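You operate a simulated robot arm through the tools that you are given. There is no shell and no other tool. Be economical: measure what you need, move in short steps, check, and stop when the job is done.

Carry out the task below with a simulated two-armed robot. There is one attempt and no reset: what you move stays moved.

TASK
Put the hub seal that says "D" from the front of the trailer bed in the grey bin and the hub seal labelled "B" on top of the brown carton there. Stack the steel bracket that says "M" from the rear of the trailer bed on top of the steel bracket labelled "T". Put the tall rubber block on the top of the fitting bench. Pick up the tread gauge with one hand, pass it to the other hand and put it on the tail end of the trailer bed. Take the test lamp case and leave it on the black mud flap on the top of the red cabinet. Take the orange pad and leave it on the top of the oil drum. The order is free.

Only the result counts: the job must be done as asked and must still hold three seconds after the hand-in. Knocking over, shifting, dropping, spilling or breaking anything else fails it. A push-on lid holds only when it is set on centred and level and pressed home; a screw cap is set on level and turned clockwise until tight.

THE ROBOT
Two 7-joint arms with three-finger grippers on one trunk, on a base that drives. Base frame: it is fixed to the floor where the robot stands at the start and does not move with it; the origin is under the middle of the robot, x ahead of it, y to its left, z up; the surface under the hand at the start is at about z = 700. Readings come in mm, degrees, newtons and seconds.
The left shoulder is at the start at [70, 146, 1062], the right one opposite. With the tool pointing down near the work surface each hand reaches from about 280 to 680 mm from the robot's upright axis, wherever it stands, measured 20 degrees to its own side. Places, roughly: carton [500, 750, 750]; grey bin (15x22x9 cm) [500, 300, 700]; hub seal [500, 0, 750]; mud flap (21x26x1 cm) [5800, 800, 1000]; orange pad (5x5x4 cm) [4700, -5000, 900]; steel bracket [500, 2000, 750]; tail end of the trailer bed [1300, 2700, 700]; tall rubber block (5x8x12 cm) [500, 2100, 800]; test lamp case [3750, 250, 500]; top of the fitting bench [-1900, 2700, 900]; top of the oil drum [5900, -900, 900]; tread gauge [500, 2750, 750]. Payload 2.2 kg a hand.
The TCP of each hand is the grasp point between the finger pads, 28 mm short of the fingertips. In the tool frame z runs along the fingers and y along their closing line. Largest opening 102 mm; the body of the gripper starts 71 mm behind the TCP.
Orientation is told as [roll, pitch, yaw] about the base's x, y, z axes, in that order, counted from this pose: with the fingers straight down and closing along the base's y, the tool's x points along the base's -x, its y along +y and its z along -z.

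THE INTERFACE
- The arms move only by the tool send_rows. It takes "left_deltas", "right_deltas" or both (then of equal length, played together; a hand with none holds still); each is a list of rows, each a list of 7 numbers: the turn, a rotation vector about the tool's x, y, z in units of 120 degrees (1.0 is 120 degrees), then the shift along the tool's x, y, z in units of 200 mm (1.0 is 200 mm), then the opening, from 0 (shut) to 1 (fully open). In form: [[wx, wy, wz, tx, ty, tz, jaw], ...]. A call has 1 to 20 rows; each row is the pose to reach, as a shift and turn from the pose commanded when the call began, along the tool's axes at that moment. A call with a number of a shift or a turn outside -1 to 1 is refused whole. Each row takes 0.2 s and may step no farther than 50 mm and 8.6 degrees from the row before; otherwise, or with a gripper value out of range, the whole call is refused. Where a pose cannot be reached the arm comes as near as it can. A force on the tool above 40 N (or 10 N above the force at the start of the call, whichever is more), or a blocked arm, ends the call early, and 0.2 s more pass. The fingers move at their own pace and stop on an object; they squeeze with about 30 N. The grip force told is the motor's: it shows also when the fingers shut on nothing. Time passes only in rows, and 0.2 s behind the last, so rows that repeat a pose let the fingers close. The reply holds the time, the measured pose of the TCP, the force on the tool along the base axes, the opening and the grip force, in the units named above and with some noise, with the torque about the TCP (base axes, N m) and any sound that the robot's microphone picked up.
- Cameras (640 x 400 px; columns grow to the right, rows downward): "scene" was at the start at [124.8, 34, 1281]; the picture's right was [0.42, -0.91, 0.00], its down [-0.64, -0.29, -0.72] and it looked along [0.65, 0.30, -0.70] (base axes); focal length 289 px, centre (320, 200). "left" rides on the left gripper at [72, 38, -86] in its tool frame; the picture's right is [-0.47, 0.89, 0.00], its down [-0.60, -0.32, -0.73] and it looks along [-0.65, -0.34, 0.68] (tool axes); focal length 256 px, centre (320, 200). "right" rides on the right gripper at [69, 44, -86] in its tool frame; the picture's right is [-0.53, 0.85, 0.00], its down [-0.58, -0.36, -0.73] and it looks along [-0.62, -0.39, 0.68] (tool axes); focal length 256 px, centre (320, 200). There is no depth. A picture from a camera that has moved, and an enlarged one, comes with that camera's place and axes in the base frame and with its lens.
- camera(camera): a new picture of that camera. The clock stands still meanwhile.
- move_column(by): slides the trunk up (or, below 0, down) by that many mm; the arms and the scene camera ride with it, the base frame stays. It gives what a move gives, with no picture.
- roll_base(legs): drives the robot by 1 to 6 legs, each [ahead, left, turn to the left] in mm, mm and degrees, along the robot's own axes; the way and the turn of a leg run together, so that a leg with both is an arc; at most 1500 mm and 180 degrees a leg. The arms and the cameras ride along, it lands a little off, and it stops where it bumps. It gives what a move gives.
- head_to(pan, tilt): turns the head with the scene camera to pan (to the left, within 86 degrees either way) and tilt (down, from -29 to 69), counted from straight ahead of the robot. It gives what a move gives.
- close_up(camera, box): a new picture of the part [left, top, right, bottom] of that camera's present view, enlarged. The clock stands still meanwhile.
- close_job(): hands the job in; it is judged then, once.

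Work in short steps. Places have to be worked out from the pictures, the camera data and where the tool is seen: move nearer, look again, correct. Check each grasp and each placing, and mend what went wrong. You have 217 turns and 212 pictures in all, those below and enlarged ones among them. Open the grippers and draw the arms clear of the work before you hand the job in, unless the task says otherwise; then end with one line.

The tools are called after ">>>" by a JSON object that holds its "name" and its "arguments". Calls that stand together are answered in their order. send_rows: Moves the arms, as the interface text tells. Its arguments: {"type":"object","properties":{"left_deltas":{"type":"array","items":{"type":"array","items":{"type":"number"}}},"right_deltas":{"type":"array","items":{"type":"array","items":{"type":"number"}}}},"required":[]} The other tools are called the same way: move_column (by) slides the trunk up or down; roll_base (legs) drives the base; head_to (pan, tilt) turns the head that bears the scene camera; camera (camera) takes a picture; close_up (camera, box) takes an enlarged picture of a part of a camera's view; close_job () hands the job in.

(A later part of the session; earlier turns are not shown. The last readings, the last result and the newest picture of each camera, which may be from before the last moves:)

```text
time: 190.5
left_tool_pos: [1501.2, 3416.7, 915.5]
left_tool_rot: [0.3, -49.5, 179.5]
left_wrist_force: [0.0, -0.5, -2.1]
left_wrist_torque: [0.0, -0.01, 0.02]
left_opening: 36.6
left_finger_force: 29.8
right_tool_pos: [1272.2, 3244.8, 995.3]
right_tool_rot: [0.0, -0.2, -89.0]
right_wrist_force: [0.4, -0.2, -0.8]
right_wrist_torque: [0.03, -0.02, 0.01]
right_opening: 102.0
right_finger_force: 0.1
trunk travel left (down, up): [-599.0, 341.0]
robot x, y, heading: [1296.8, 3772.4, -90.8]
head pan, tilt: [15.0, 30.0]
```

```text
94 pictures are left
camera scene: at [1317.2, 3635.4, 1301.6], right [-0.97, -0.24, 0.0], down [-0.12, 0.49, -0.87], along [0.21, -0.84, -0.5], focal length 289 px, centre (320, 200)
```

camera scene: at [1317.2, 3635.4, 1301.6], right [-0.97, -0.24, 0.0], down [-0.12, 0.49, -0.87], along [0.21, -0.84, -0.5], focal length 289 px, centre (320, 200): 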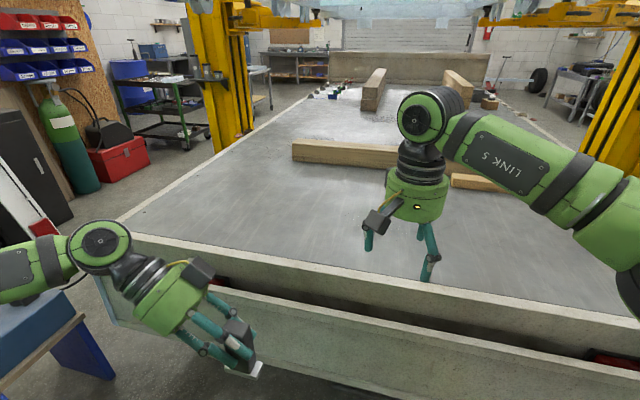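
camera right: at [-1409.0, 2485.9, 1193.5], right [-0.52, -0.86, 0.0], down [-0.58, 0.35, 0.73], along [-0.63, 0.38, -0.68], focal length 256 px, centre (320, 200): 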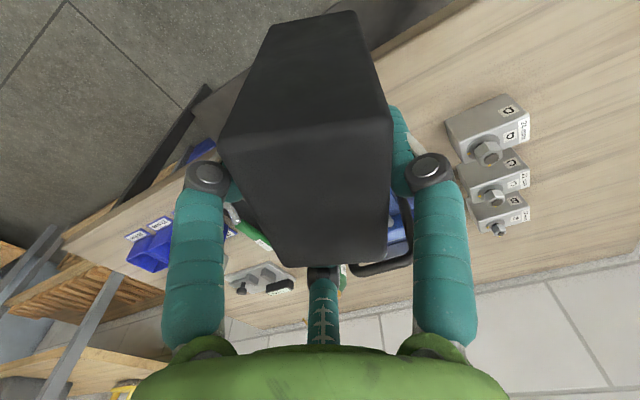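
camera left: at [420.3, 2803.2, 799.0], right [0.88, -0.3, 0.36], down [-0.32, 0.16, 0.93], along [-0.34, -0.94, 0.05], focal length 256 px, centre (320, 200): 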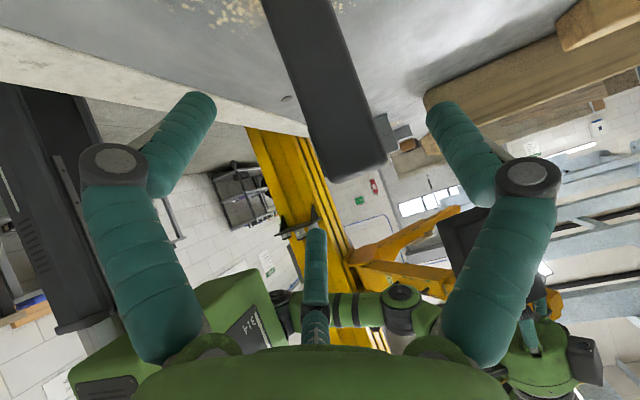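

The tail is empty bed from the rear edge (y≈3030) to the timbers, with a folded tailgate hanging there. I drive up until close and see how near the base gets.

>>> {"name": "roll_base", "arguments": {"legs": [[350, 0, 0.8]]}}

>>> {"name": "roll_base", "arguments": {"legs": [[120, 0, 0]]}}

>>> {"name": "head_to", "arguments": {"pan": 10, "tilt": 50}}

>>> {"name": "camera", "arguments": {"camera": "scene"}}

```text
time: 192.8
left_tool_pos: [1503.8, 3063.8, 914.7]
left_tool_rot: [0.2, -49.4, -179.5]
left_wrist_force: [0.6, -0.3, -1.7]
left_wrist_torque: [0.01, 0.0, -0.01]
left_opening: 36.3
left_finger_force: 29.8
right_tool_pos: [1278.1, 2888.6, 995.5]
right_tool_rot: [0.1, -0.3, -88.2]
right_wrist_force: [-0.3, 0.0, 0.5]
right_wrist_torque: [-0.03, 0.01, -0.02]
right_opening: 102.3
right_finger_force: 0.0
trunk travel left (down, up): [-599.0, 341.0]
robot x, y, heading: [1288.9, 3419.7, -90.1]
head pan, tilt: [15.0, 30.0]
```

```text
time: 194.0
left_tool_pos: [1503.1, 2944.1, 916.1]
left_tool_rot: [0.3, -49.4, -179.7]
left_wrist_force: [0.2, 0.4, -2.2]
left_wrist_torque: [0.04, -0.02, -0.01]
left_opening: 36.6
left_finger_force: 30.0
right_tool_pos: [1276.6, 2769.0, 995.6]
right_tool_rot: [0.1, -0.3, -88.2]
right_wrist_force: [0.5, -0.2, 0.2]
right_wrist_torque: [-0.03, 0.0, -0.01]
right_opening: 101.8
right_finger_force: 0.2
trunk travel left (down, up): [-599.0, 341.0]
robot x, y, heading: [1289.5, 3297.1, -90.1]
head pan, tilt: [15.0, 30.0]
```

```text
time: 194.8
left_tool_pos: [1502.8, 2943.8, 915.8]
left_tool_rot: [0.3, -49.4, -179.7]
left_wrist_force: [-0.5, 0.5, -1.9]
left_wrist_torque: [0.01, 0.03, -0.01]
left_opening: 36.6
left_finger_force: 29.9
right_tool_pos: [1276.9, 2770.1, 995.4]
right_tool_rot: [0.2, -0.1, -88.2]
right_wrist_force: [-0.4, -0.8, 0.2]
right_wrist_torque: [-0.01, 0.01, -0.03]
right_opening: 102.2
right_finger_force: 0.0
trunk travel left (down, up): [-599.0, 341.0]
robot x, y, heading: [1293.9, 3295.8, -90.4]
head pan, tilt: [10.0, 50.0]
```

```text
93 pictures are left
camera scene: at [1306.2, 3171.2, 1272.2], right [-0.99, -0.17, 0.0], down [-0.13, 0.75, -0.64], along [0.11, -0.63, -0.77], focal length 289 px, centre (320, 200)
```

scene: 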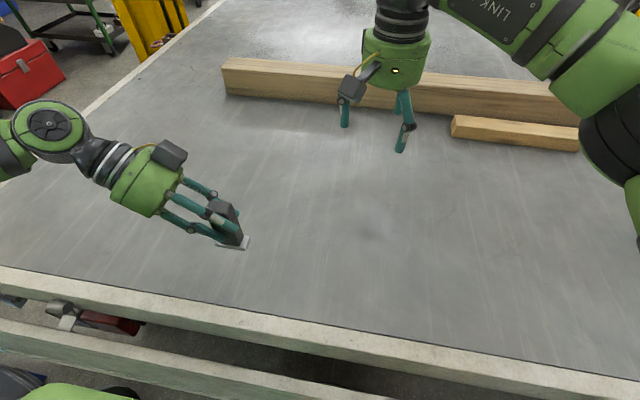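

The base stops near y=3296 with the tail well within reach. I lower the gauge with the left hand toward the bed.

>>> {"name": "send_rows", "arguments": {"left_deltas": [[0, 0, 0, 0.12, 0, 0.1, 0.15], [0, 0, 0, 0.24, 0, 0.2, 0.15], [0, 0, 0, 0.36, 0, 0.305, 0.15], [0, 0, 0, 0.457, 0, 0.389, 0.15], [0, 0, 0, 0.495, 0, 0.421, 0.15], [0, 0, 0, 0.495, 0, 0.421, 0.15]]}}

>>> {"name": "close_up", "arguments": {"camera": "scene", "box": [90, 130, 282, 250]}}

```text
time: 196.2
left_tool_pos: [1504.0, 2941.6, 785.6]
left_tool_rot: [0.3, -49.4, -179.8]
left_wrist_force: [0.6, -0.2, -2.3]
left_wrist_torque: [0.02, -0.02, 0.03]
left_opening: 36.3
left_finger_force: 30.5
right_tool_pos: [1276.2, 2766.8, 995.3]
right_tool_rot: [0.1, -0.2, -88.2]
right_wrist_force: [0.0, -0.4, -0.3]
right_wrist_torque: [-0.01, 0.0, -0.02]
right_opening: 101.9
right_finger_force: 0.0
trunk travel left (down, up): [-599.0, 341.0]
robot x, y, heading: [1295.1, 3296.7, -90.2]
head pan, tilt: [10.0, 50.0]
```

```text
3.33 times, centred on (186, 190) of scene
camera zoom: at [1306.1, 3171.0, 1272.1], right [-0.99, -0.17, 0.0], down [-0.13, 0.75, -0.64], along [0.11, -0.63, -0.77], focal length 965 px, centre (767, 233)
```

zoom: 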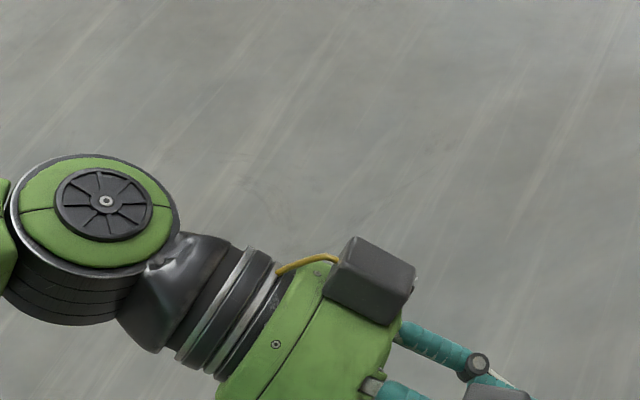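

The gauge bottom should be about 10 mm up. I lower in small steps and watch the force and view.

>>> {"name": "send_rows", "arguments": {"left_deltas": [[0, 0, 0, 0.015, 0, 0.013, 0.15], [0, 0, 0, 0.03, 0, 0.026, 0.15], [0, 0, 0, 0.03, 0, 0.026, 0.15]]}}

>>> {"name": "send_rows", "arguments": {"left_deltas": [[0, 0, 0, 0.006, 0, 0.005, 0.15], [0, 0, 0, 0.011, 0, 0.01, 0.15], [0, 0, 0, 0.011, 0, 0.01, 0.15]]}}

>>> {"name": "close_up", "arguments": {"camera": "scene", "box": [150, 190, 310, 290]}}

```text
time: 197.0
left_tool_pos: [1503.3, 2942.1, 777.0]
left_tool_rot: [0.3, -49.4, -179.6]
left_wrist_force: [-0.2, -0.1, -1.8]
left_wrist_torque: [-0.02, -0.03, 0.02]
left_opening: 36.2
left_finger_force: 29.4
right_tool_pos: [1277.6, 2768.8, 995.1]
right_tool_rot: [0.1, -0.2, -88.2]
right_wrist_force: [0.4, 0.7, 0.3]
right_wrist_torque: [0.0, -0.03, -0.02]
right_opening: 101.9
right_finger_force: 0.1
trunk travel left (down, up): [-599.0, 341.0]
robot x, y, heading: [1293.3, 3295.7, -90.3]
head pan, tilt: [10.0, 50.0]
```

```text
time: 197.8
left_tool_pos: [1504.0, 2942.2, 775.9]
left_tool_rot: [0.6, -49.5, -179.8]
left_wrist_force: [2.5, 0.2, 9.1]
left_wrist_torque: [-0.02, -0.45, 0.03]
left_opening: 36.4
left_finger_force: 29.7
right_tool_pos: [1276.7, 2769.5, 996.6]
right_tool_rot: [0.1, -0.4, -88.2]
right_wrist_force: [-0.4, 0.3, -0.1]
right_wrist_torque: [0.0, 0.01, 0.01]
right_opening: 102.0
right_finger_force: 0.0
trunk travel left (down, up): [-599.0, 341.0]
robot x, y, heading: [1290.9, 3298.7, -90.0]
head pan, tilt: [10.0, 50.0]
```

```text
4.00 times, centred on (230, 240) of scene
camera zoom: at [1306.0, 3172.2, 1272.4], right [-0.99, -0.17, 0.0], down [-0.13, 0.75, -0.64], along [0.11, -0.63, -0.77], focal length 1158 px, centre (680, 40)
```

zoom: 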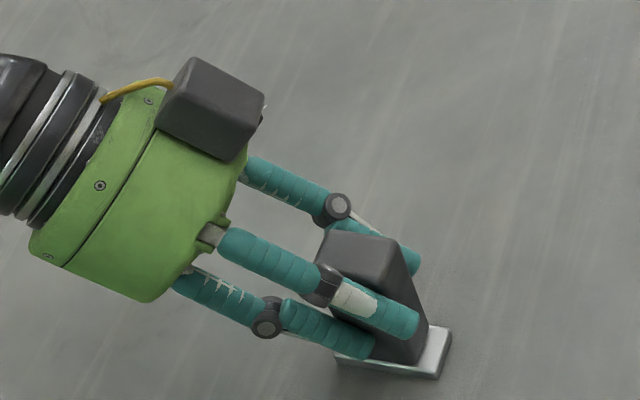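

The gauge stands on the bed with light contact. I open the left hand and draw back along its own axis.

>>> {"name": "send_rows", "arguments": {"left_deltas": [[0, 0, 0, -0.006, 0, -0.005, 0.2], [0, 0, 0, -0.006, 0, -0.005, 0.4], [0, 0, 0, -0.006, 0, -0.005, 0.6], [0, 0, 0, -0.006, 0, -0.005, 0.9], [0, 0, 0, -0.006, 0, -0.005, 0.95], [0, 0, 0, -0.006, 0, -0.2, 0.95], [0, 0, 0, -0.006, 0, -0.42, 0.95], [0, 0, 0, -0.006, 0, -0.65, 0.95]]}}

>>> {"name": "camera", "arguments": {"camera": "scene"}}

>>> {"name": "close_up", "arguments": {"camera": "scene", "box": [190, 190, 286, 250]}}

```text
time: 199.6
left_tool_pos: [1600.1, 2944.8, 858.5]
left_tool_rot: [0.3, -49.4, -179.5]
left_wrist_force: [-0.2, -0.1, -0.3]
left_wrist_torque: [-0.02, 0.03, -0.02]
left_opening: 97.4
left_finger_force: 0.0
right_tool_pos: [1278.3, 2769.1, 995.6]
right_tool_rot: [0.1, -0.4, -88.2]
right_wrist_force: [0.5, -0.7, -0.4]
right_wrist_torque: [-0.01, 0.05, 0.0]
right_opening: 102.1
right_finger_force: 0.2
trunk travel left (down, up): [-599.0, 341.0]
robot x, y, heading: [1290.7, 3297.6, -90.2]
head pan, tilt: [10.0, 50.0]
```

```text
90 pictures are left
camera scene: at [1306.9, 3171.8, 1272.2], right [-0.99, -0.17, 0.0], down [-0.13, 0.75, -0.64], along [0.11, -0.63, -0.77], focal length 289 px, centre (320, 200)
```

scene: 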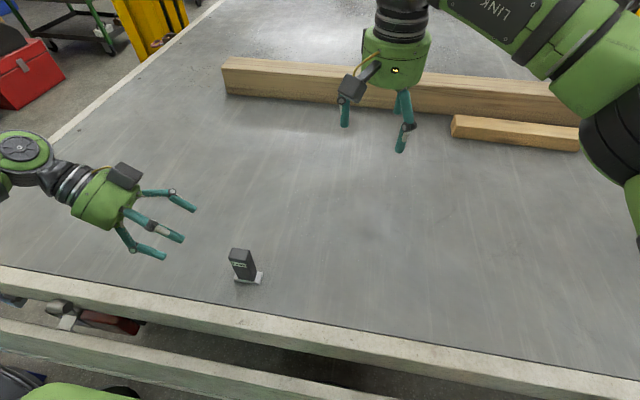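

```text
6.67 times, centred on (238, 220) of scene
camera zoom: at [1306.9, 3171.8, 1272.2], right [-0.99, -0.17, 0.0], down [-0.13, 0.75, -0.64], along [0.11, -0.63, -0.77], focal length 1930 px, centre (867, 67)
```

zoom: 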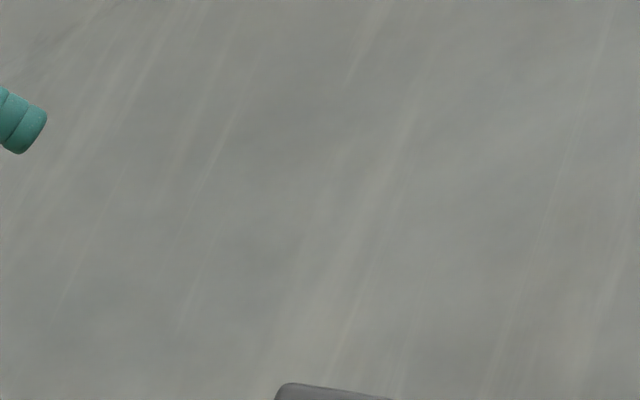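

The gauge stands free. I enlarge it to measure its pose.

>>> {"name": "close_up", "arguments": {"camera": "scene", "box": [206, 237, 286, 287]}}

```text
8.00 times, centred on (246, 262) of scene
camera zoom: at [1306.9, 3171.8, 1272.2], right [-0.99, -0.17, 0.0], down [-0.13, 0.75, -0.64], along [0.11, -0.63, -0.77], focal length 2316 px, centre (912, -296)
```

zoom: 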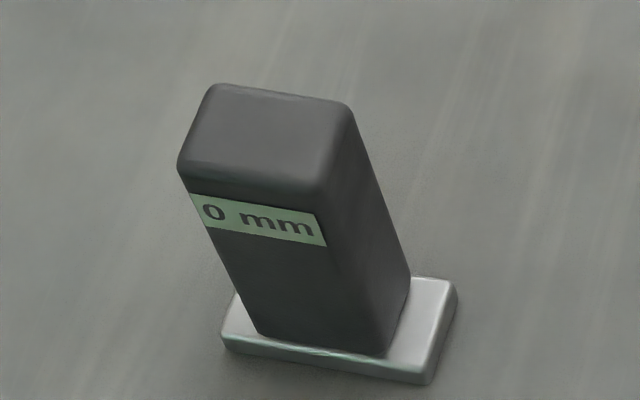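

Gauge centre is at (1500.5,2933.5), top z≈797. I bring the left hand upright above it.

>>> {"name": "send_rows", "arguments": {"left_deltas": [[0, 0.06, 0, -0.1, 0, -0.05, 0.95], [0, 0.12, 0, -0.2, 0.01, -0.03, 0.95], [0, 0.19, 0, -0.28, 0.02, 0.03, 0.95], [0, 0.26, 0, -0.35, 0.02, 0.1, 0.95], [0, 0.33, 0, -0.42, 0.03, 0.17, 0.95], [0, 0.39, 0, -0.485, 0.035, 0.243, 0.95], [0, 0.412, 0, -0.485, 0.035, 0.243, 0.95], [0, 0.412, 0, -0.485, 0.035, 0.243, 0.95]]}}

>>> {"name": "camera", "arguments": {"camera": "scene"}}

>>> {"name": "camera", "arguments": {"camera": "left"}}

```text
time: 201.4
left_tool_pos: [1501.8, 2937.4, 901.8]
left_tool_rot: [0.2, 0.0, -179.4]
left_wrist_force: [0.0, -1.1, -0.6]
left_wrist_torque: [0.0, 0.0, 0.0]
left_opening: 97.0
left_finger_force: 0.0
right_tool_pos: [1276.6, 2769.2, 995.9]
right_tool_rot: [0.1, -0.2, -88.1]
right_wrist_force: [0.2, -0.2, 0.2]
right_wrist_torque: [0.01, 0.0, 0.03]
right_opening: 102.3
right_finger_force: 0.1
trunk travel left (down, up): [-599.0, 341.0]
robot x, y, heading: [1292.9, 3298.1, -90.1]
head pan, tilt: [10.0, 50.0]
```

```text
87 pictures are left
camera scene: at [1306.0, 3171.2, 1272.1], right [-0.99, -0.17, 0.0], down [-0.13, 0.75, -0.64], along [0.11, -0.63, -0.77], focal length 289 px, centre (320, 200)
```

scene: 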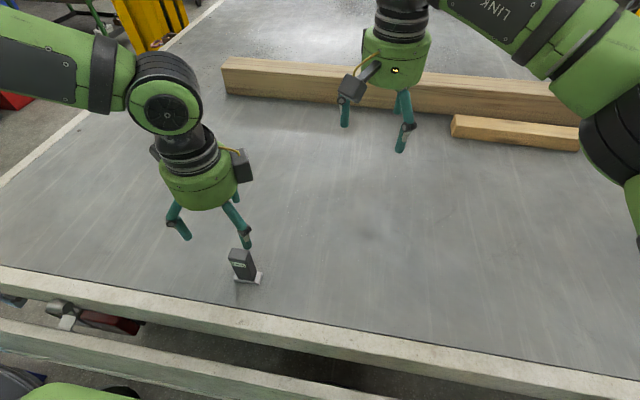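

```text
86 pictures are left
camera left: at [1574.8, 2899.5, 989.7], right [-0.46, -0.89, 0.0], down [-0.61, 0.31, 0.73], along [-0.65, 0.33, -0.68], focal length 256 px, centre (320, 200)
```

left: 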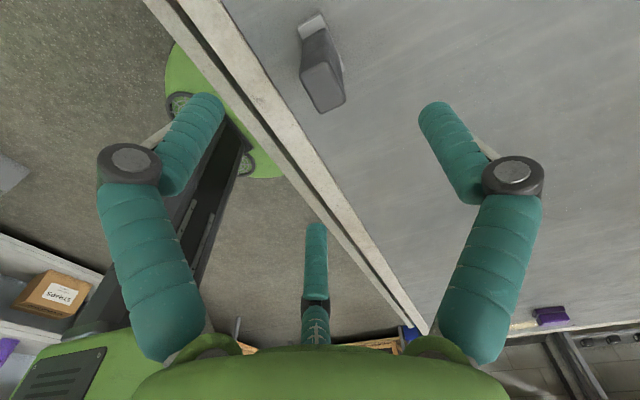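

Both cameras agree. I descend over the gauge's top to z≈800 and close.

>>> {"name": "send_rows", "arguments": {"left_deltas": [[0, 0, 0, -0.005, 0, 0.2, 0.9], [0, 0, 0, -0.005, 0, 0.4, 0.9], [0, 0, 0, -0.005, 0, 0.51, 0.9], [0, 0, 0, -0.005, 0, 0.51, 0.7], [0, 0, 0, -0.005, 0, 0.51, 0.5], [0, 0, 0, -0.005, 0, 0.51, 0.3], [0, 0, 0, -0.005, 0, 0.51, 0.15], [0, 0, 0, -0.005, 0, 0.51, 0.15]]}}

>>> {"name": "send_rows", "arguments": {"left_deltas": [[0, 0, 0, 0, 0, -0.1, 0.15], [0, 0, 0, 0, 0, -0.3, 0.15], [0, 0, 0, 0, 0, -0.5, 0.15], [0, 0, 0, 0, 0, -0.7, 0.15], [0, 0, 0, 0, 0, -0.85, 0.15]]}}

>>> {"name": "camera", "arguments": {"camera": "scene"}}

>>> {"name": "camera", "arguments": {"camera": "left"}}

```text
time: 203.2
left_tool_pos: [1501.1, 2935.9, 799.4]
left_tool_rot: [0.2, -0.1, -179.4]
left_wrist_force: [0.0, 0.2, -1.0]
left_wrist_torque: [0.03, -0.03, 0.01]
left_opening: 40.9
left_finger_force: 19.1
right_tool_pos: [1276.7, 2768.9, 995.9]
right_tool_rot: [0.1, -0.2, -88.2]
right_wrist_force: [0.0, -0.5, 1.0]
right_wrist_torque: [0.0, -0.01, -0.01]
right_opening: 101.9
right_finger_force: 0.1
trunk travel left (down, up): [-599.0, 341.0]
robot x, y, heading: [1287.9, 3298.8, -90.0]
head pan, tilt: [10.0, 50.0]
```

```text
time: 204.4
left_tool_pos: [1501.4, 2938.3, 970.1]
left_tool_rot: [0.1, 0.0, -179.6]
left_wrist_force: [0.1, 0.1, -1.8]
left_wrist_torque: [0.0, -0.01, -0.03]
left_opening: 40.6
left_finger_force: 18.8
right_tool_pos: [1276.5, 2768.7, 996.2]
right_tool_rot: [0.2, -0.2, -88.2]
right_wrist_force: [-0.7, 0.0, 1.1]
right_wrist_torque: [0.01, -0.01, -0.03]
right_opening: 101.9
right_finger_force: 0.0
trunk travel left (down, up): [-599.0, 341.0]
robot x, y, heading: [1293.1, 3295.6, -90.0]
head pan, tilt: [10.0, 50.0]
```

```text
85 pictures are left
camera scene: at [1305.9, 3171.4, 1272.1], right [-0.99, -0.17, 0.0], down [-0.13, 0.75, -0.64], along [0.11, -0.63, -0.77], focal length 289 px, centre (320, 200)
```

scene: 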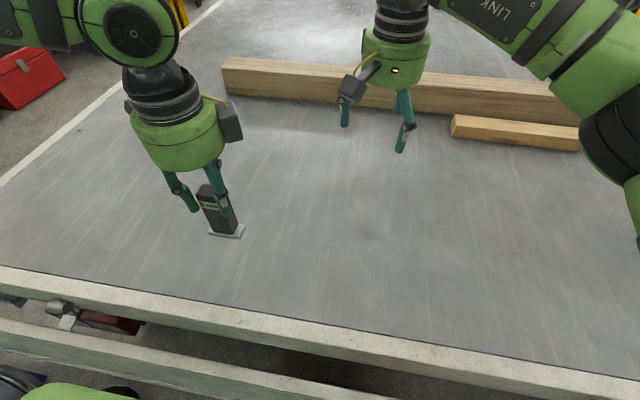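

```text
84 pictures are left
camera left: at [1574.4, 2899.8, 1057.9], right [-0.46, -0.89, 0.0], down [-0.61, 0.31, 0.73], along [-0.65, 0.33, -0.68], focal length 256 px, centre (320, 200)
```

left: 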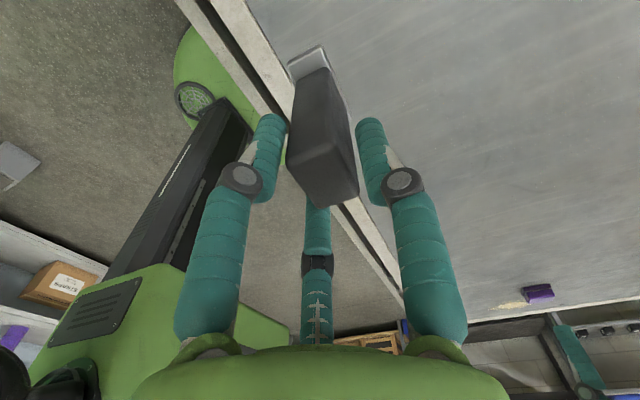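

The left hand holds the gauge by the top. I enlarge to see how it is turned in the grip before bringing in the right hand.

>>> {"name": "close_up", "arguments": {"camera": "scene", "box": [150, 150, 278, 230]}}

>>> {"name": "close_up", "arguments": {"camera": "left", "box": [240, 30, 432, 150]}}

```text
5.00 times, centred on (214, 190) of scene
camera zoom: at [1305.9, 3171.4, 1272.1], right [-0.99, -0.17, 0.0], down [-0.13, 0.75, -0.64], along [0.11, -0.63, -0.77], focal length 1447 px, centre (850, 250)
```

zoom: 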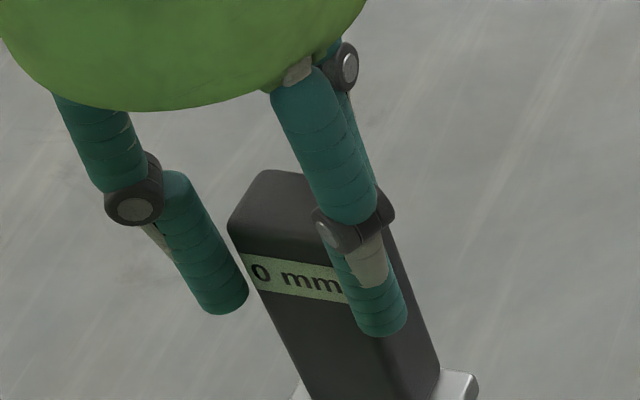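

```text
3.33 times, centred on (336, 90) of left
camera zoom: at [1574.4, 2899.8, 1057.9], right [-0.46, -0.89, 0.0], down [-0.61, 0.31, 0.73], along [-0.65, 0.33, -0.68], focal length 853 px, centre (267, 567)
```

zoom: 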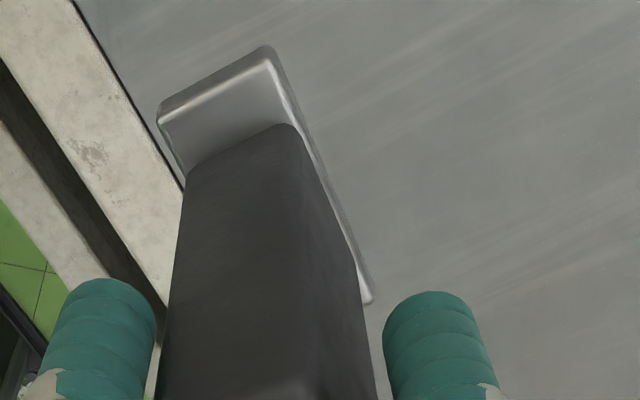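

Only two fingers bear on the gauge and the upright left hand would crowd the right one. I set the gauge back down, to regrip it with the left hand tilted 30° to its own side.

>>> {"name": "send_rows", "arguments": {"left_deltas": [[0, 0, 0, 0, 0, 0.2, 0.15], [0, 0, 0, 0, 0, 0.4, 0.15], [0, 0, 0, 0, 0, 0.6, 0.15], [0, 0, 0, 0, 0, 0.78, 0.15], [0, 0, 0, 0, 0, 0.83, 0.15], [0, 0, 0, 0, 0, 0.845, 0.15], [0, 0, 0, 0, 0, 0.852, 0.15]]}}

>>> {"name": "send_rows", "arguments": {"left_deltas": [[0, 0, 0, 0, 0, 0, 0.3], [0, 0, 0, 0, 0, 0, 0.6], [0, 0, 0, 0, 0, 0, 0.9], [0, 0, 0, 0, 0, 0, 0.9], [0, 0, 0, 0, 0, -0.2, 0.9], [0, 0, 0, 0, 0, -0.4, 0.9]]}}

>>> {"name": "close_up", "arguments": {"camera": "scene", "box": [206, 237, 286, 287]}}

```text
time: 206.0
left_tool_pos: [1500.6, 2936.0, 801.0]
left_tool_rot: [0.2, 0.0, -179.4]
left_wrist_force: [-0.6, -0.7, -2.5]
left_wrist_torque: [-0.01, 0.01, 0.02]
left_opening: 39.8
left_finger_force: 18.3
right_tool_pos: [1277.3, 2768.1, 995.7]
right_tool_rot: [0.1, -0.2, -88.2]
right_wrist_force: [-0.3, 0.4, 1.6]
right_wrist_torque: [0.01, -0.01, -0.02]
right_opening: 102.0
right_finger_force: 0.1
trunk travel left (down, up): [-599.0, 341.0]
robot x, y, heading: [1291.1, 3293.5, -89.9]
head pan, tilt: [10.0, 50.0]
```

```text
time: 207.4
left_tool_pos: [1501.2, 2937.6, 878.9]
left_tool_rot: [0.2, 0.1, -179.4]
left_wrist_force: [-0.3, 0.0, -0.1]
left_wrist_torque: [-0.02, -0.01, 0.02]
left_opening: 91.8
left_finger_force: 0.1
right_tool_pos: [1278.0, 2768.5, 996.8]
right_tool_rot: [0.1, -0.2, -88.2]
right_wrist_force: [0.5, -0.8, -0.3]
right_wrist_torque: [-0.02, 0.0, -0.01]
right_opening: 101.8
right_finger_force: 0.1
trunk travel left (down, up): [-599.0, 341.0]
robot x, y, heading: [1293.9, 3295.2, -89.9]
head pan, tilt: [10.0, 50.0]
```

```text
8.00 times, centred on (246, 262) of scene
camera zoom: at [1306.0, 3172.0, 1272.2], right [-0.99, -0.17, 0.0], down [-0.13, 0.75, -0.64], along [0.11, -0.63, -0.77], focal length 2316 px, centre (912, -296)
```

zoom: 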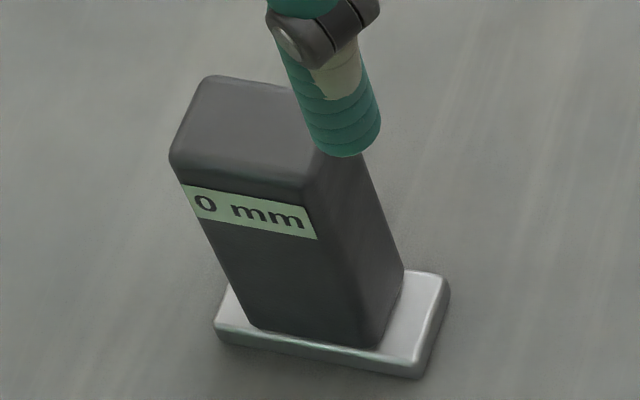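

The gauge stands, centre about (1502,2932). I tilt the left hand 30° at a standoff up and to the left of its top.

>>> {"name": "send_rows", "arguments": {"left_deltas": [[0, -0.06, 0, 0.05, 0, 0, 0.95], [0, -0.12, 0, 0.1, 0, 0.02, 0.95], [0, -0.19, 0, 0.15, 0, 0.07, 0.95], [0, -0.25, 0, 0.19, 0, 0.12, 0.95], [0, -0.25, 0, 0.19, 0, 0.12, 0.95]]}}

>>> {"name": "send_rows", "arguments": {"left_deltas": [[0, 0, 0, 0, 0, 0.15, 0.9], [0, 0, 0, 0, 0, 0.3, 0.9], [0, 0, 0, 0, 0, 0.3, 0.9]]}}

>>> {"name": "close_up", "arguments": {"camera": "scene", "box": [150, 190, 310, 290]}}

```text
time: 208.6
left_tool_pos: [1537.4, 2937.2, 855.5]
left_tool_rot: [0.2, -30.0, -179.6]
left_wrist_force: [-0.4, 0.1, -0.3]
left_wrist_torque: [0.02, -0.04, -0.04]
left_opening: 96.9
left_finger_force: 0.1
right_tool_pos: [1277.3, 2767.5, 995.4]
right_tool_rot: [0.1, -0.3, -88.2]
right_wrist_force: [-0.3, 0.5, 0.2]
right_wrist_torque: [-0.01, 0.0, 0.01]
right_opening: 101.9
right_finger_force: 0.0
trunk travel left (down, up): [-599.0, 341.0]
robot x, y, heading: [1294.2, 3300.4, -90.2]
head pan, tilt: [10.0, 50.0]
```

```text
time: 209.4
left_tool_pos: [1509.8, 2937.3, 803.4]
left_tool_rot: [0.1, -30.0, -179.6]
left_wrist_force: [0.2, -0.3, -0.8]
left_wrist_torque: [-0.03, 0.0, 0.03]
left_opening: 91.8
left_finger_force: 0.0
right_tool_pos: [1278.4, 2767.9, 996.0]
right_tool_rot: [0.0, -0.3, -88.2]
right_wrist_force: [0.3, -0.2, -0.5]
right_wrist_torque: [0.01, 0.01, -0.03]
right_opening: 102.1
right_finger_force: 0.1
trunk travel left (down, up): [-599.0, 341.0]
robot x, y, heading: [1289.3, 3292.8, -90.1]
head pan, tilt: [10.0, 50.0]
```

```text
4.00 times, centred on (230, 240) of scene
camera zoom: at [1306.4, 3171.7, 1272.2], right [-0.99, -0.17, 0.0], down [-0.13, 0.75, -0.64], along [0.11, -0.63, -0.77], focal length 1158 px, centre (680, 40)
```

zoom: 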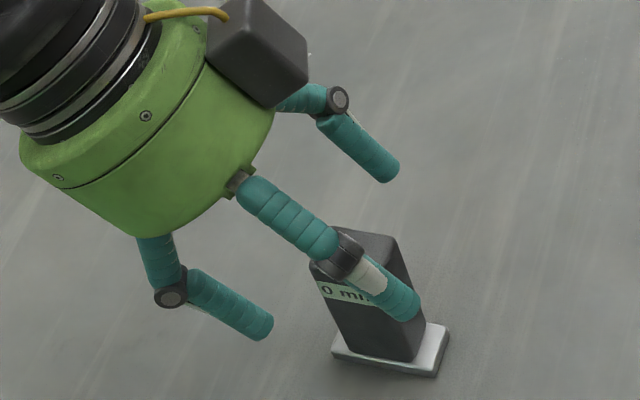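

The fingers straddle the gauge's upper part. I close and lift 170 mm.

>>> {"name": "send_rows", "arguments": {"left_deltas": [[0, 0, 0, 0, 0, 0, 0.7], [0, 0, 0, 0, 0, 0, 0.5], [0, 0, 0, 0, 0, 0, 0.35], [0, 0, 0, 0, 0, 0, 0.15], [0, 0, 0, 0, 0, 0, 0.15], [0, 0, 0, 0, 0, 0, 0.15]]}}

>>> {"name": "send_rows", "arguments": {"left_deltas": [[0, 0, 0, -0.05, 0, -0.087, 0.15], [0, 0, 0, -0.15, 0, -0.26, 0.15], [0, 0, 0, -0.25, 0, -0.433, 0.15], [0, 0, 0, -0.35, 0, -0.606, 0.15], [0, 0, 0, -0.425, 0, -0.736, 0.15], [0, 0, 0, -0.425, 0, -0.736, 0.15]]}}

>>> {"name": "close_up", "arguments": {"camera": "scene", "box": [126, 130, 286, 230]}}

```text
time: 210.8
left_tool_pos: [1510.2, 2936.5, 804.3]
left_tool_rot: [0.2, -30.0, -179.6]
left_wrist_force: [0.4, 0.2, -0.1]
left_wrist_torque: [-0.01, 0.01, -0.01]
left_opening: 36.7
left_finger_force: 30.1
right_tool_pos: [1276.5, 2768.0, 994.8]
right_tool_rot: [0.0, -0.2, -88.1]
right_wrist_force: [1.0, 0.8, -0.1]
right_wrist_torque: [-0.02, -0.01, -0.01]
right_opening: 102.3
right_finger_force: 0.0
trunk travel left (down, up): [-599.0, 341.0]
robot x, y, heading: [1292.6, 3297.3, -90.1]
head pan, tilt: [10.0, 50.0]
```

```text
time: 212.2
left_tool_pos: [1509.4, 2937.3, 975.1]
left_tool_rot: [0.0, -30.0, -179.5]
left_wrist_force: [-0.4, -0.3, -2.0]
left_wrist_torque: [0.04, -0.02, -0.01]
left_opening: 36.6
left_finger_force: 29.6
right_tool_pos: [1278.1, 2768.9, 994.6]
right_tool_rot: [0.2, -0.2, -88.3]
right_wrist_force: [0.0, -0.2, 0.0]
right_wrist_torque: [0.0, -0.06, 0.02]
right_opening: 102.0
right_finger_force: 0.1
trunk travel left (down, up): [-599.0, 341.0]
robot x, y, heading: [1290.8, 3297.9, -89.8]
head pan, tilt: [10.0, 50.0]
```

```text
4.00 times, centred on (206, 180) of scene
camera zoom: at [1306.4, 3170.7, 1272.1], right [-0.99, -0.17, 0.0], down [-0.13, 0.75, -0.64], along [0.11, -0.63, -0.77], focal length 1158 px, centre (776, 280)
```

zoom: 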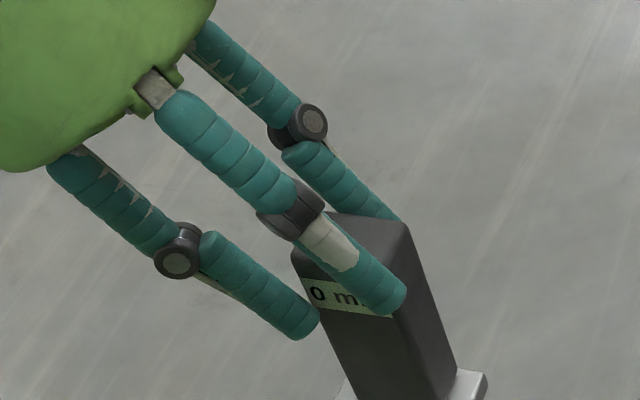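

Now the grip is firm on all three fingers (30 N). I bring the right hand alongside: first turning it to robot-yaw −90 to the right of the gauge.

>>> {"name": "send_rows", "arguments": {"right_deltas": [[0, 0, 0.07, 0.08, 0.02, -0.01, 0.8], [0, 0, 0.14, 0.15, 0.04, -0.02, 0.8], [0, 0, 0.21, 0.22, 0.06, -0.02, 0.8], [0, 0, 0.28, 0.3, 0.09, -0.02, 0.8], [0, 0, 0.35, 0.37, 0.12, -0.02, 0.7], [0, 0, 0.42, 0.44, 0.15, -0.02, 0.6], [0, 0, 0.49, 0.52, 0.18, -0.02, 0.46], [0, 0, 0.56, 0.59, 0.21, -0.02, 0.46], [0, 0, 0.63, 0.66, 0.24, -0.02, 0.46], [0, 0, 0.7, 0.74, 0.28, -0.02, 0.46], [0, 0, 0.764, 0.805, 0.31, -0.025, 0.46]]}}

>>> {"name": "camera", "arguments": {"camera": "scene"}}

```text
time: 214.6
left_tool_pos: [1509.9, 2938.0, 974.3]
left_tool_rot: [0.1, -29.9, -179.6]
left_wrist_force: [-0.6, -0.2, -1.5]
left_wrist_torque: [0.02, -0.02, 0.02]
left_opening: 36.5
left_finger_force: 30.1
right_tool_pos: [1333.7, 2932.0, 1000.8]
right_tool_rot: [0.2, 0.0, -180.0]
right_wrist_force: [1.2, 0.0, -0.7]
right_wrist_torque: [-0.01, -0.03, -0.01]
right_opening: 46.6
right_finger_force: 0.0
trunk travel left (down, up): [-599.0, 341.0]
robot x, y, heading: [1290.5, 3295.5, -90.0]
head pan, tilt: [10.0, 50.0]
```

```text
78 pictures are left
camera scene: at [1306.5, 3171.4, 1272.1], right [-0.99, -0.17, 0.0], down [-0.13, 0.75, -0.64], along [0.11, -0.63, -0.77], focal length 289 px, centre (320, 200)
```

scene: 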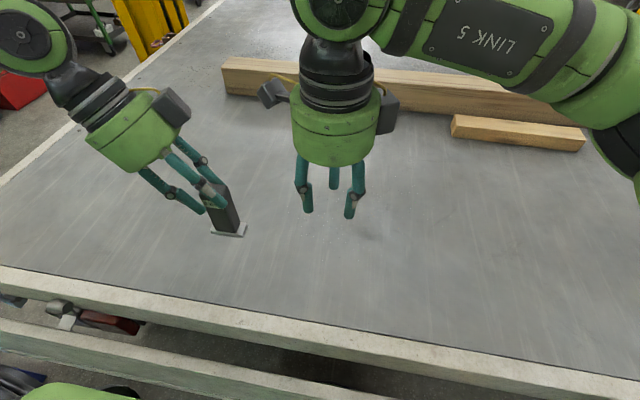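

The right hand is beside the gauge. I tilt it 70° so it points left at the gauge's lower part, at a standoff of about 140 mm.

>>> {"name": "send_rows", "arguments": {"right_deltas": [[0, 0.065, 0, 0.015, -0.003, 0.02, 0.46], [0, 0.13, 0, 0.03, -0.007, 0.045, 0.46], [0, 0.195, 0, 0.045, -0.01, 0.07, 0.46], [0, 0.26, 0, 0.06, -0.013, 0.09, 0.46], [0, 0.325, 0, 0.075, -0.017, 0.115, 0.46], [0, 0.39, 0, 0.09, -0.02, 0.14, 0.46], [0, 0.455, 0, 0.105, -0.023, 0.16, 0.46], [0, 0.52, 0, 0.12, -0.027, 0.185, 0.46], [0, 0.583, 0, 0.137, -0.03, 0.209, 0.46], [0, 0.583, 0, 0.137, -0.03, 0.209, 0.46]]}}

>>> {"name": "camera", "arguments": {"camera": "scene"}}

>>> {"name": "camera", "arguments": {"camera": "right"}}

```text
time: 216.8
left_tool_pos: [1509.6, 2938.4, 973.8]
left_tool_rot: [0.2, -30.0, -179.5]
left_wrist_force: [0.6, -0.2, -1.8]
left_wrist_torque: [0.01, -0.02, 0.0]
left_opening: 36.5
left_finger_force: 29.8
right_tool_pos: [1361.7, 2937.3, 957.2]
right_tool_rot: [0.7, 70.2, -179.2]
right_wrist_force: [-0.6, 0.1, -0.7]
right_wrist_torque: [0.01, -0.01, 0.03]
right_opening: 46.9
right_finger_force: 0.1
trunk travel left (down, up): [-599.0, 341.0]
robot x, y, heading: [1290.6, 3297.1, -90.2]
head pan, tilt: [10.0, 50.0]
```

```text
77 pictures are left
camera scene: at [1306.4, 3171.0, 1272.1], right [-0.99, -0.17, 0.0], down [-0.13, 0.75, -0.64], along [0.11, -0.63, -0.77], focal length 289 px, centre (320, 200)
```

scene: 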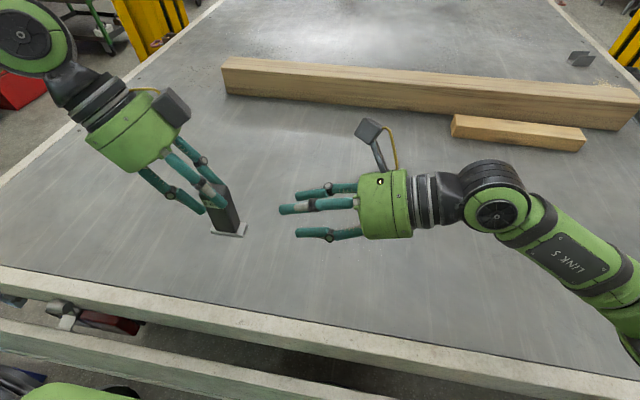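

```text
76 pictures are left
camera right: at [1302.2, 2894.4, 1051.6], right [-0.18, -0.85, -0.5], down [-0.88, 0.36, -0.3], along [0.43, 0.39, -0.81], focal length 256 px, centre (320, 200)
```

right: 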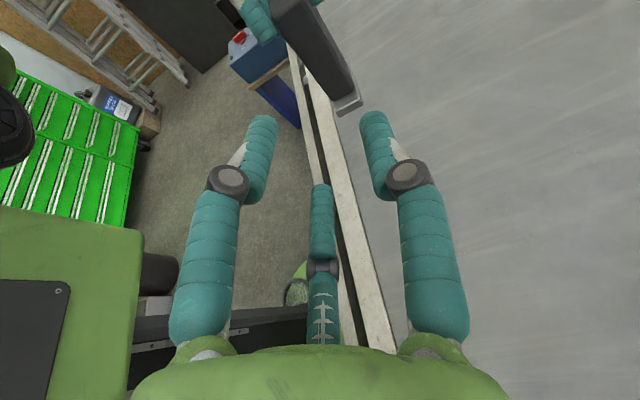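

Both hands are in position. I advance the right hand most of the way and check the clearances.

>>> {"name": "send_rows", "arguments": {"right_deltas": [[0, 0, 0, 0.002, 0, 0.15, 0.46], [0, 0, 0, 0.004, 0, 0.3, 0.46], [0, 0, 0, 0.006, 0, 0.45, 0.46], [0, 0, 0, 0.007, 0, 0.52, 0.46], [0, 0, 0, 0.007, 0, 0.52, 0.46]]}}

>>> {"name": "close_up", "arguments": {"camera": "scene", "box": [150, 140, 310, 240]}}

>>> {"name": "camera", "arguments": {"camera": "right"}}

```text
time: 218.0
left_tool_pos: [1509.2, 2937.9, 974.1]
left_tool_rot: [0.2, -30.0, -179.5]
left_wrist_force: [0.6, 0.3, -2.8]
left_wrist_torque: [-0.01, -0.06, 0.01]
left_opening: 36.5
left_finger_force: 29.9
right_tool_pos: [1460.9, 2936.9, 925.6]
right_tool_rot: [0.6, 70.0, -179.1]
right_wrist_force: [0.4, 0.0, -0.2]
right_wrist_torque: [-0.01, -0.03, -0.01]
right_opening: 46.9
right_finger_force: 0.0
trunk travel left (down, up): [-599.0, 341.0]
robot x, y, heading: [1292.0, 3296.5, -90.3]
head pan, tilt: [10.0, 50.0]
```

```text
4.00 times, centred on (230, 190) of scene
camera zoom: at [1305.8, 3171.0, 1272.1], right [-0.99, -0.17, 0.0], down [-0.13, 0.75, -0.64], along [0.11, -0.63, -0.77], focal length 1158 px, centre (680, 240)
```

zoom: 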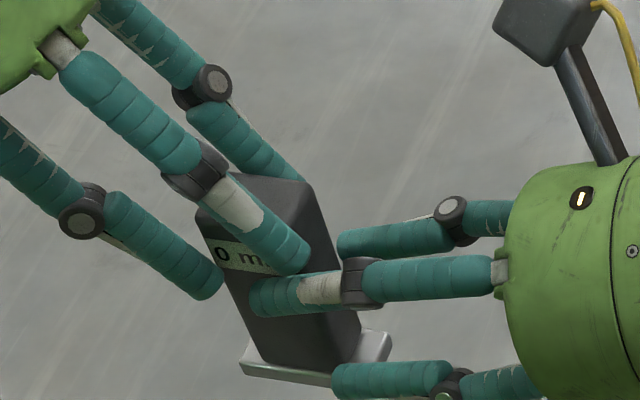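

```text
74 pictures are left
camera right: at [1401.6, 2894.6, 1019.1], right [-0.18, -0.85, -0.5], down [-0.88, 0.36, -0.29], along [0.43, 0.39, -0.81], focal length 256 px, centre (320, 200)
```

right: 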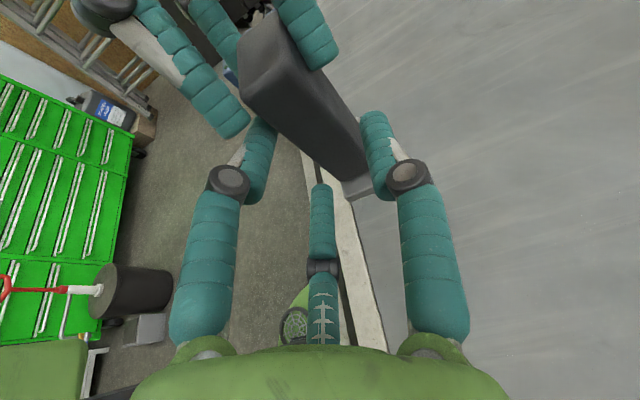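

My finger model matches the picture; to keep clear of the left finger I shift the right hand 4 mm lower, narrow slightly, and advance only 20 mm more.

>>> {"name": "send_rows", "arguments": {"right_deltas": [[0, 0, 0, -0.02, -0.008, 0, 0.42], [0, 0, 0, -0.02, -0.008, 0.05, 0.42], [0, 0, 0, -0.02, -0.008, 0.1, 0.42], [0, 0, 0, -0.02, -0.008, 0.1, 0.42]]}}

>>> {"name": "close_up", "arguments": {"camera": "scene", "box": [150, 140, 310, 240]}}

```text
time: 219.0
left_tool_pos: [1509.0, 2937.4, 973.8]
left_tool_rot: [0.3, -30.1, -179.4]
left_wrist_force: [1.1, 0.4, -1.1]
left_wrist_torque: [0.01, 0.0, -0.01]
left_opening: 36.7
left_finger_force: 30.2
right_tool_pos: [1477.1, 2939.0, 914.3]
right_tool_rot: [0.7, 70.1, -179.3]
right_wrist_force: [0.4, -0.3, -1.0]
right_wrist_torque: [-0.01, 0.01, -0.03]
right_opening: 43.2
right_finger_force: 0.1
trunk travel left (down, up): [-599.0, 341.0]
robot x, y, heading: [1293.2, 3296.9, -89.9]
head pan, tilt: [10.0, 50.0]
```

```text
4.00 times, centred on (230, 190) of scene
camera zoom: at [1305.9, 3171.0, 1272.1], right [-0.99, -0.17, 0.0], down [-0.13, 0.75, -0.64], along [0.11, -0.63, -0.77], focal length 1158 px, centre (680, 240)
```

zoom: 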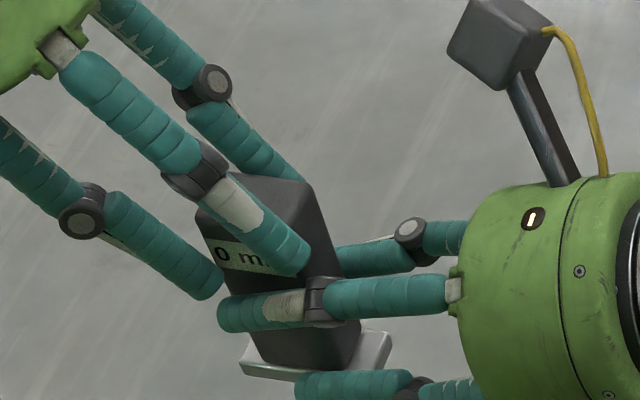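

No contact so far. I close the right hand on the gauge while the left keeps holding.

>>> {"name": "send_rows", "arguments": {"right_deltas": [[0, 0, 0, 0, 0, 0.01, 0.38], [0, 0, 0, 0, 0, 0.01, 0.34], [0, 0, 0, 0, 0, 0.01, 0.3], [0, 0, 0, 0, 0, 0.01, 0.15], [0, 0, 0, 0, 0, 0.01, 0.15], [0, 0, 0, 0, 0, 0.01, 0.15]]}}

>>> {"name": "close_up", "arguments": {"camera": "scene", "box": [150, 140, 310, 240]}}

>>> {"name": "close_up", "arguments": {"camera": "right", "box": [160, 0, 480, 200]}}

```text
time: 220.4
left_tool_pos: [1509.8, 2937.4, 973.9]
left_tool_rot: [0.1, -30.0, -179.5]
left_wrist_force: [5.5, 5.9, -3.1]
left_wrist_torque: [0.02, -0.34, 0.11]
left_opening: 36.4
left_finger_force: 30.3
right_tool_pos: [1479.4, 2938.0, 912.9]
right_tool_rot: [0.7, 70.1, -179.2]
right_wrist_force: [-5.9, -4.7, 1.8]
right_wrist_torque: [0.26, -0.03, -0.28]
right_opening: 36.5
right_finger_force: 30.2
trunk travel left (down, up): [-599.0, 341.0]
robot x, y, heading: [1292.2, 3295.7, -90.1]
head pan, tilt: [10.0, 50.0]
```

```text
4.00 times, centred on (230, 190) of scene
camera zoom: at [1306.1, 3171.0, 1272.1], right [-0.99, -0.17, 0.0], down [-0.13, 0.75, -0.64], along [0.11, -0.63, -0.77], focal length 1158 px, centre (680, 240)
```

zoom: 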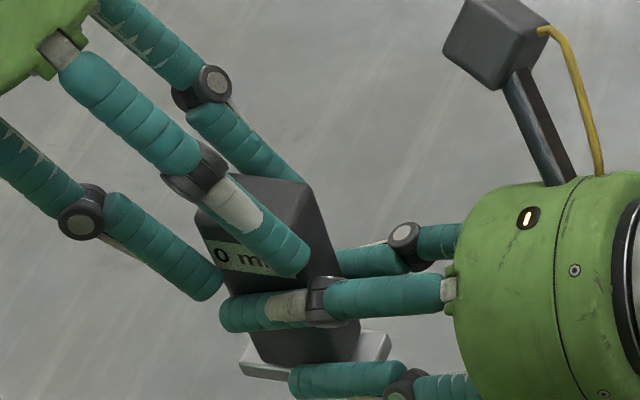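

```text
2.00 times, centred on (320, 100) of right
camera zoom: at [1420.1, 2895.2, 1006.7], right [-0.18, -0.85, -0.5], down [-0.88, 0.36, -0.29], along [0.43, 0.39, -0.81], focal length 512 px, centre (320, 400)
```

zoom: 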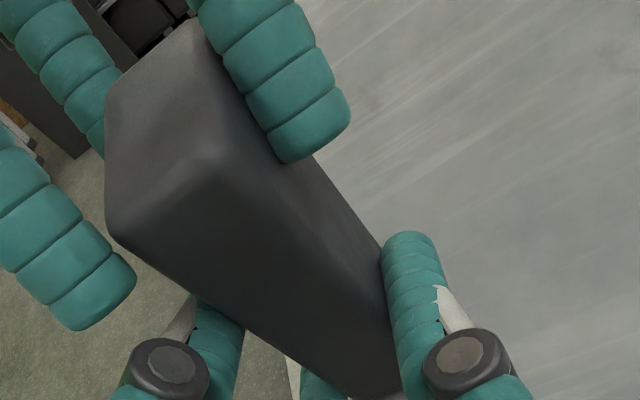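

Both hands hold the gauge. I open the left a little and draw it back along its axis, leaving the gauge with the right hand.

>>> {"name": "send_rows", "arguments": {"left_deltas": [[0, 0, 0, 0, 0, 0, 0.4], [0, 0, 0, 0, 0, 0, 0.5], [0, 0, 0, 0, 0, -0.01, 0.55], [0, 0, 0, 0, 0, -0.1, 0.55], [0, 0, 0, 0, 0, -0.25, 0.6], [0, 0, 0, 0, 0, -0.45, 0.7], [0, 0, 0, 0, 0, -0.65, 0.8], [0, 0, 0, 0, 0, -0.8, 0.8]]}}

>>> {"name": "camera", "arguments": {"camera": "scene"}}

```text
time: 222.2
left_tool_pos: [1590.2, 2939.2, 1114.7]
left_tool_rot: [0.2, -30.1, -179.5]
left_wrist_force: [-1.3, -0.3, 1.1]
left_wrist_torque: [0.0, -0.01, 0.01]
left_opening: 81.4
left_finger_force: 0.0
right_tool_pos: [1479.1, 2939.0, 913.4]
right_tool_rot: [0.7, 70.1, -179.2]
right_wrist_force: [0.2, -1.0, 0.1]
right_wrist_torque: [-0.01, 0.04, 0.0]
right_opening: 36.6
right_finger_force: 30.1
trunk travel left (down, up): [-599.0, 341.0]
robot x, y, heading: [1289.6, 3298.2, -89.6]
head pan, tilt: [10.0, 50.0]
```

```text
70 pictures are left
camera scene: at [1306.1, 3171.2, 1272.1], right [-0.99, -0.17, 0.0], down [-0.13, 0.75, -0.64], along [0.11, -0.63, -0.77], focal length 289 px, centre (320, 200)
```

scene: 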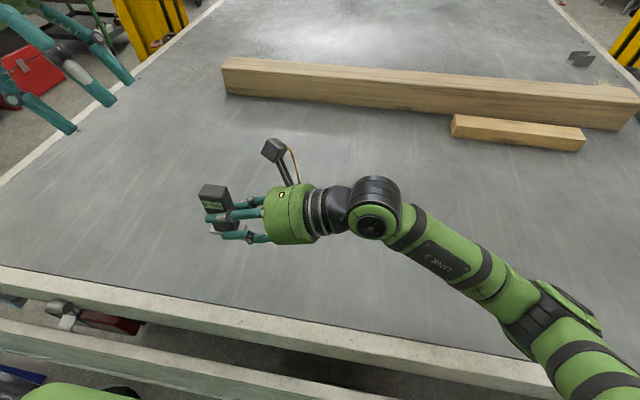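

The gauge is passed to the right hand. I carry it to the middle and farther inward over the tail.

>>> {"name": "send_rows", "arguments": {"right_deltas": [[0, 0, 0, -0.05, 0.12, -0.14, 0.15], [0, 0, 0, -0.1, 0.24, -0.28, 0.15], [0, 0, 0, -0.15, 0.38, -0.42, 0.15], [0, 0, 0, -0.2, 0.52, -0.56, 0.15], [0, 0, 0, -0.257, 0.65, -0.705, 0.15], [0, 0, 0, -0.257, 0.65, -0.705, 0.15]]}}

>>> {"name": "send_rows", "arguments": {"right_deltas": [[0, 0, 0, 0, 0.15, 0, 0.15], [0, 0, 0, 0, 0.3, 0, 0.15], [0, 0, 0, 0, 0.4, 0, 0.15], [0, 0, 0, 0, 0.4, 0, 0.15]]}}

>>> {"name": "camera", "arguments": {"camera": "scene"}}

```text
time: 223.6
left_tool_pos: [1589.6, 2937.4, 1114.0]
left_tool_rot: [0.1, -30.0, -179.5]
left_wrist_force: [-0.1, 0.4, 0.0]
left_wrist_torque: [0.0, 0.02, 0.01]
left_opening: 81.7
left_finger_force: 0.1
right_tool_pos: [1327.7, 2808.0, 913.4]
right_tool_rot: [0.7, 70.1, -179.2]
right_wrist_force: [0.0, 0.9, -0.2]
right_wrist_torque: [0.0, 0.04, -0.05]
right_opening: 36.5
right_finger_force: 29.8
trunk travel left (down, up): [-599.0, 341.0]
robot x, y, heading: [1293.8, 3292.1, -90.0]
head pan, tilt: [10.0, 50.0]
```

```text
time: 224.6
left_tool_pos: [1588.0, 2938.2, 1113.6]
left_tool_rot: [0.2, -29.9, -179.5]
left_wrist_force: [-0.1, -0.4, -0.3]
left_wrist_torque: [0.0, 0.0, 0.02]
left_opening: 81.7
left_finger_force: 0.0
right_tool_pos: [1329.2, 2726.3, 911.7]
right_tool_rot: [0.7, 70.1, -179.2]
right_wrist_force: [0.0, -0.4, 0.0]
right_wrist_torque: [0.0, 0.02, 0.0]
right_opening: 36.5
right_finger_force: 30.4
trunk travel left (down, up): [-599.0, 341.0]
robot x, y, heading: [1293.8, 3298.1, -90.0]
head pan, tilt: [10.0, 50.0]
```

```text
69 pictures are left
camera scene: at [1305.9, 3171.1, 1272.1], right [-0.99, -0.17, 0.0], down [-0.13, 0.75, -0.64], along [0.11, -0.63, -0.77], focal length 289 px, centre (320, 200)
```

scene: 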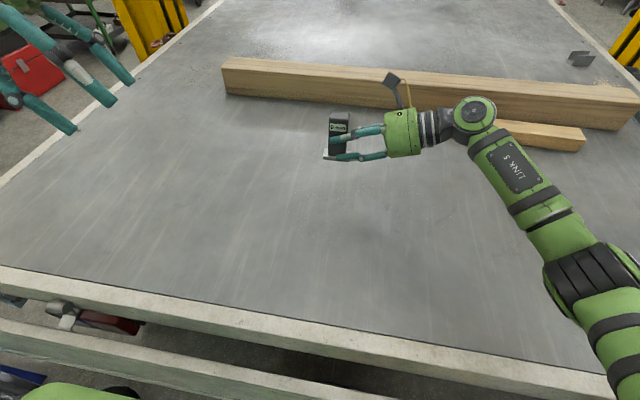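

It reached (1352,2722), right at the tail's middle. I lower with the trunk by 150 mm.

>>> {"name": "move_column", "arguments": {"by": -150}}

>>> {"name": "close_up", "arguments": {"camera": "scene", "box": [290, 60, 450, 160]}}

```text
time: 226.4
left_tool_pos: [1589.0, 2938.7, 963.1]
left_tool_rot: [0.2, -30.0, -179.6]
left_wrist_force: [-0.2, 0.5, -0.3]
left_wrist_torque: [-0.03, 0.01, 0.01]
left_opening: 81.5
left_finger_force: 0.1
right_tool_pos: [1329.2, 2727.2, 762.7]
right_tool_rot: [0.7, 70.0, -179.2]
right_wrist_force: [0.1, -0.6, 0.5]
right_wrist_torque: [-0.03, 0.04, -0.01]
right_opening: 36.5
right_finger_force: 30.5
trunk travel left (down, up): [-449.0, 491.0]
robot x, y, heading: [1291.0, 3294.5, -90.2]
head pan, tilt: [10.0, 50.0]
```

```text
4.00 times, centred on (370, 110) of scene
camera zoom: at [1306.0, 3171.1, 1122.2], right [-0.99, -0.17, 0.0], down [-0.13, 0.75, -0.64], along [0.11, -0.63, -0.77], focal length 1158 px, centre (120, 560)
```

zoom: 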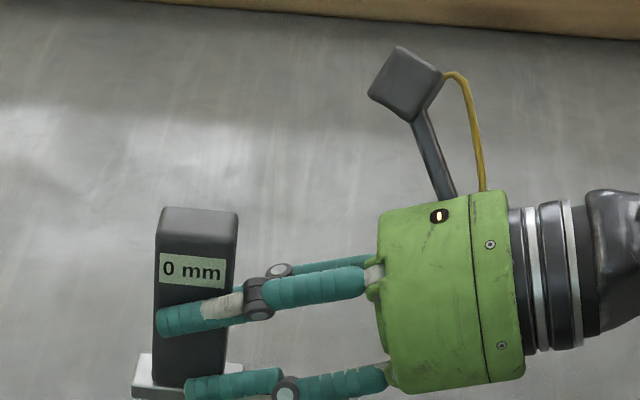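

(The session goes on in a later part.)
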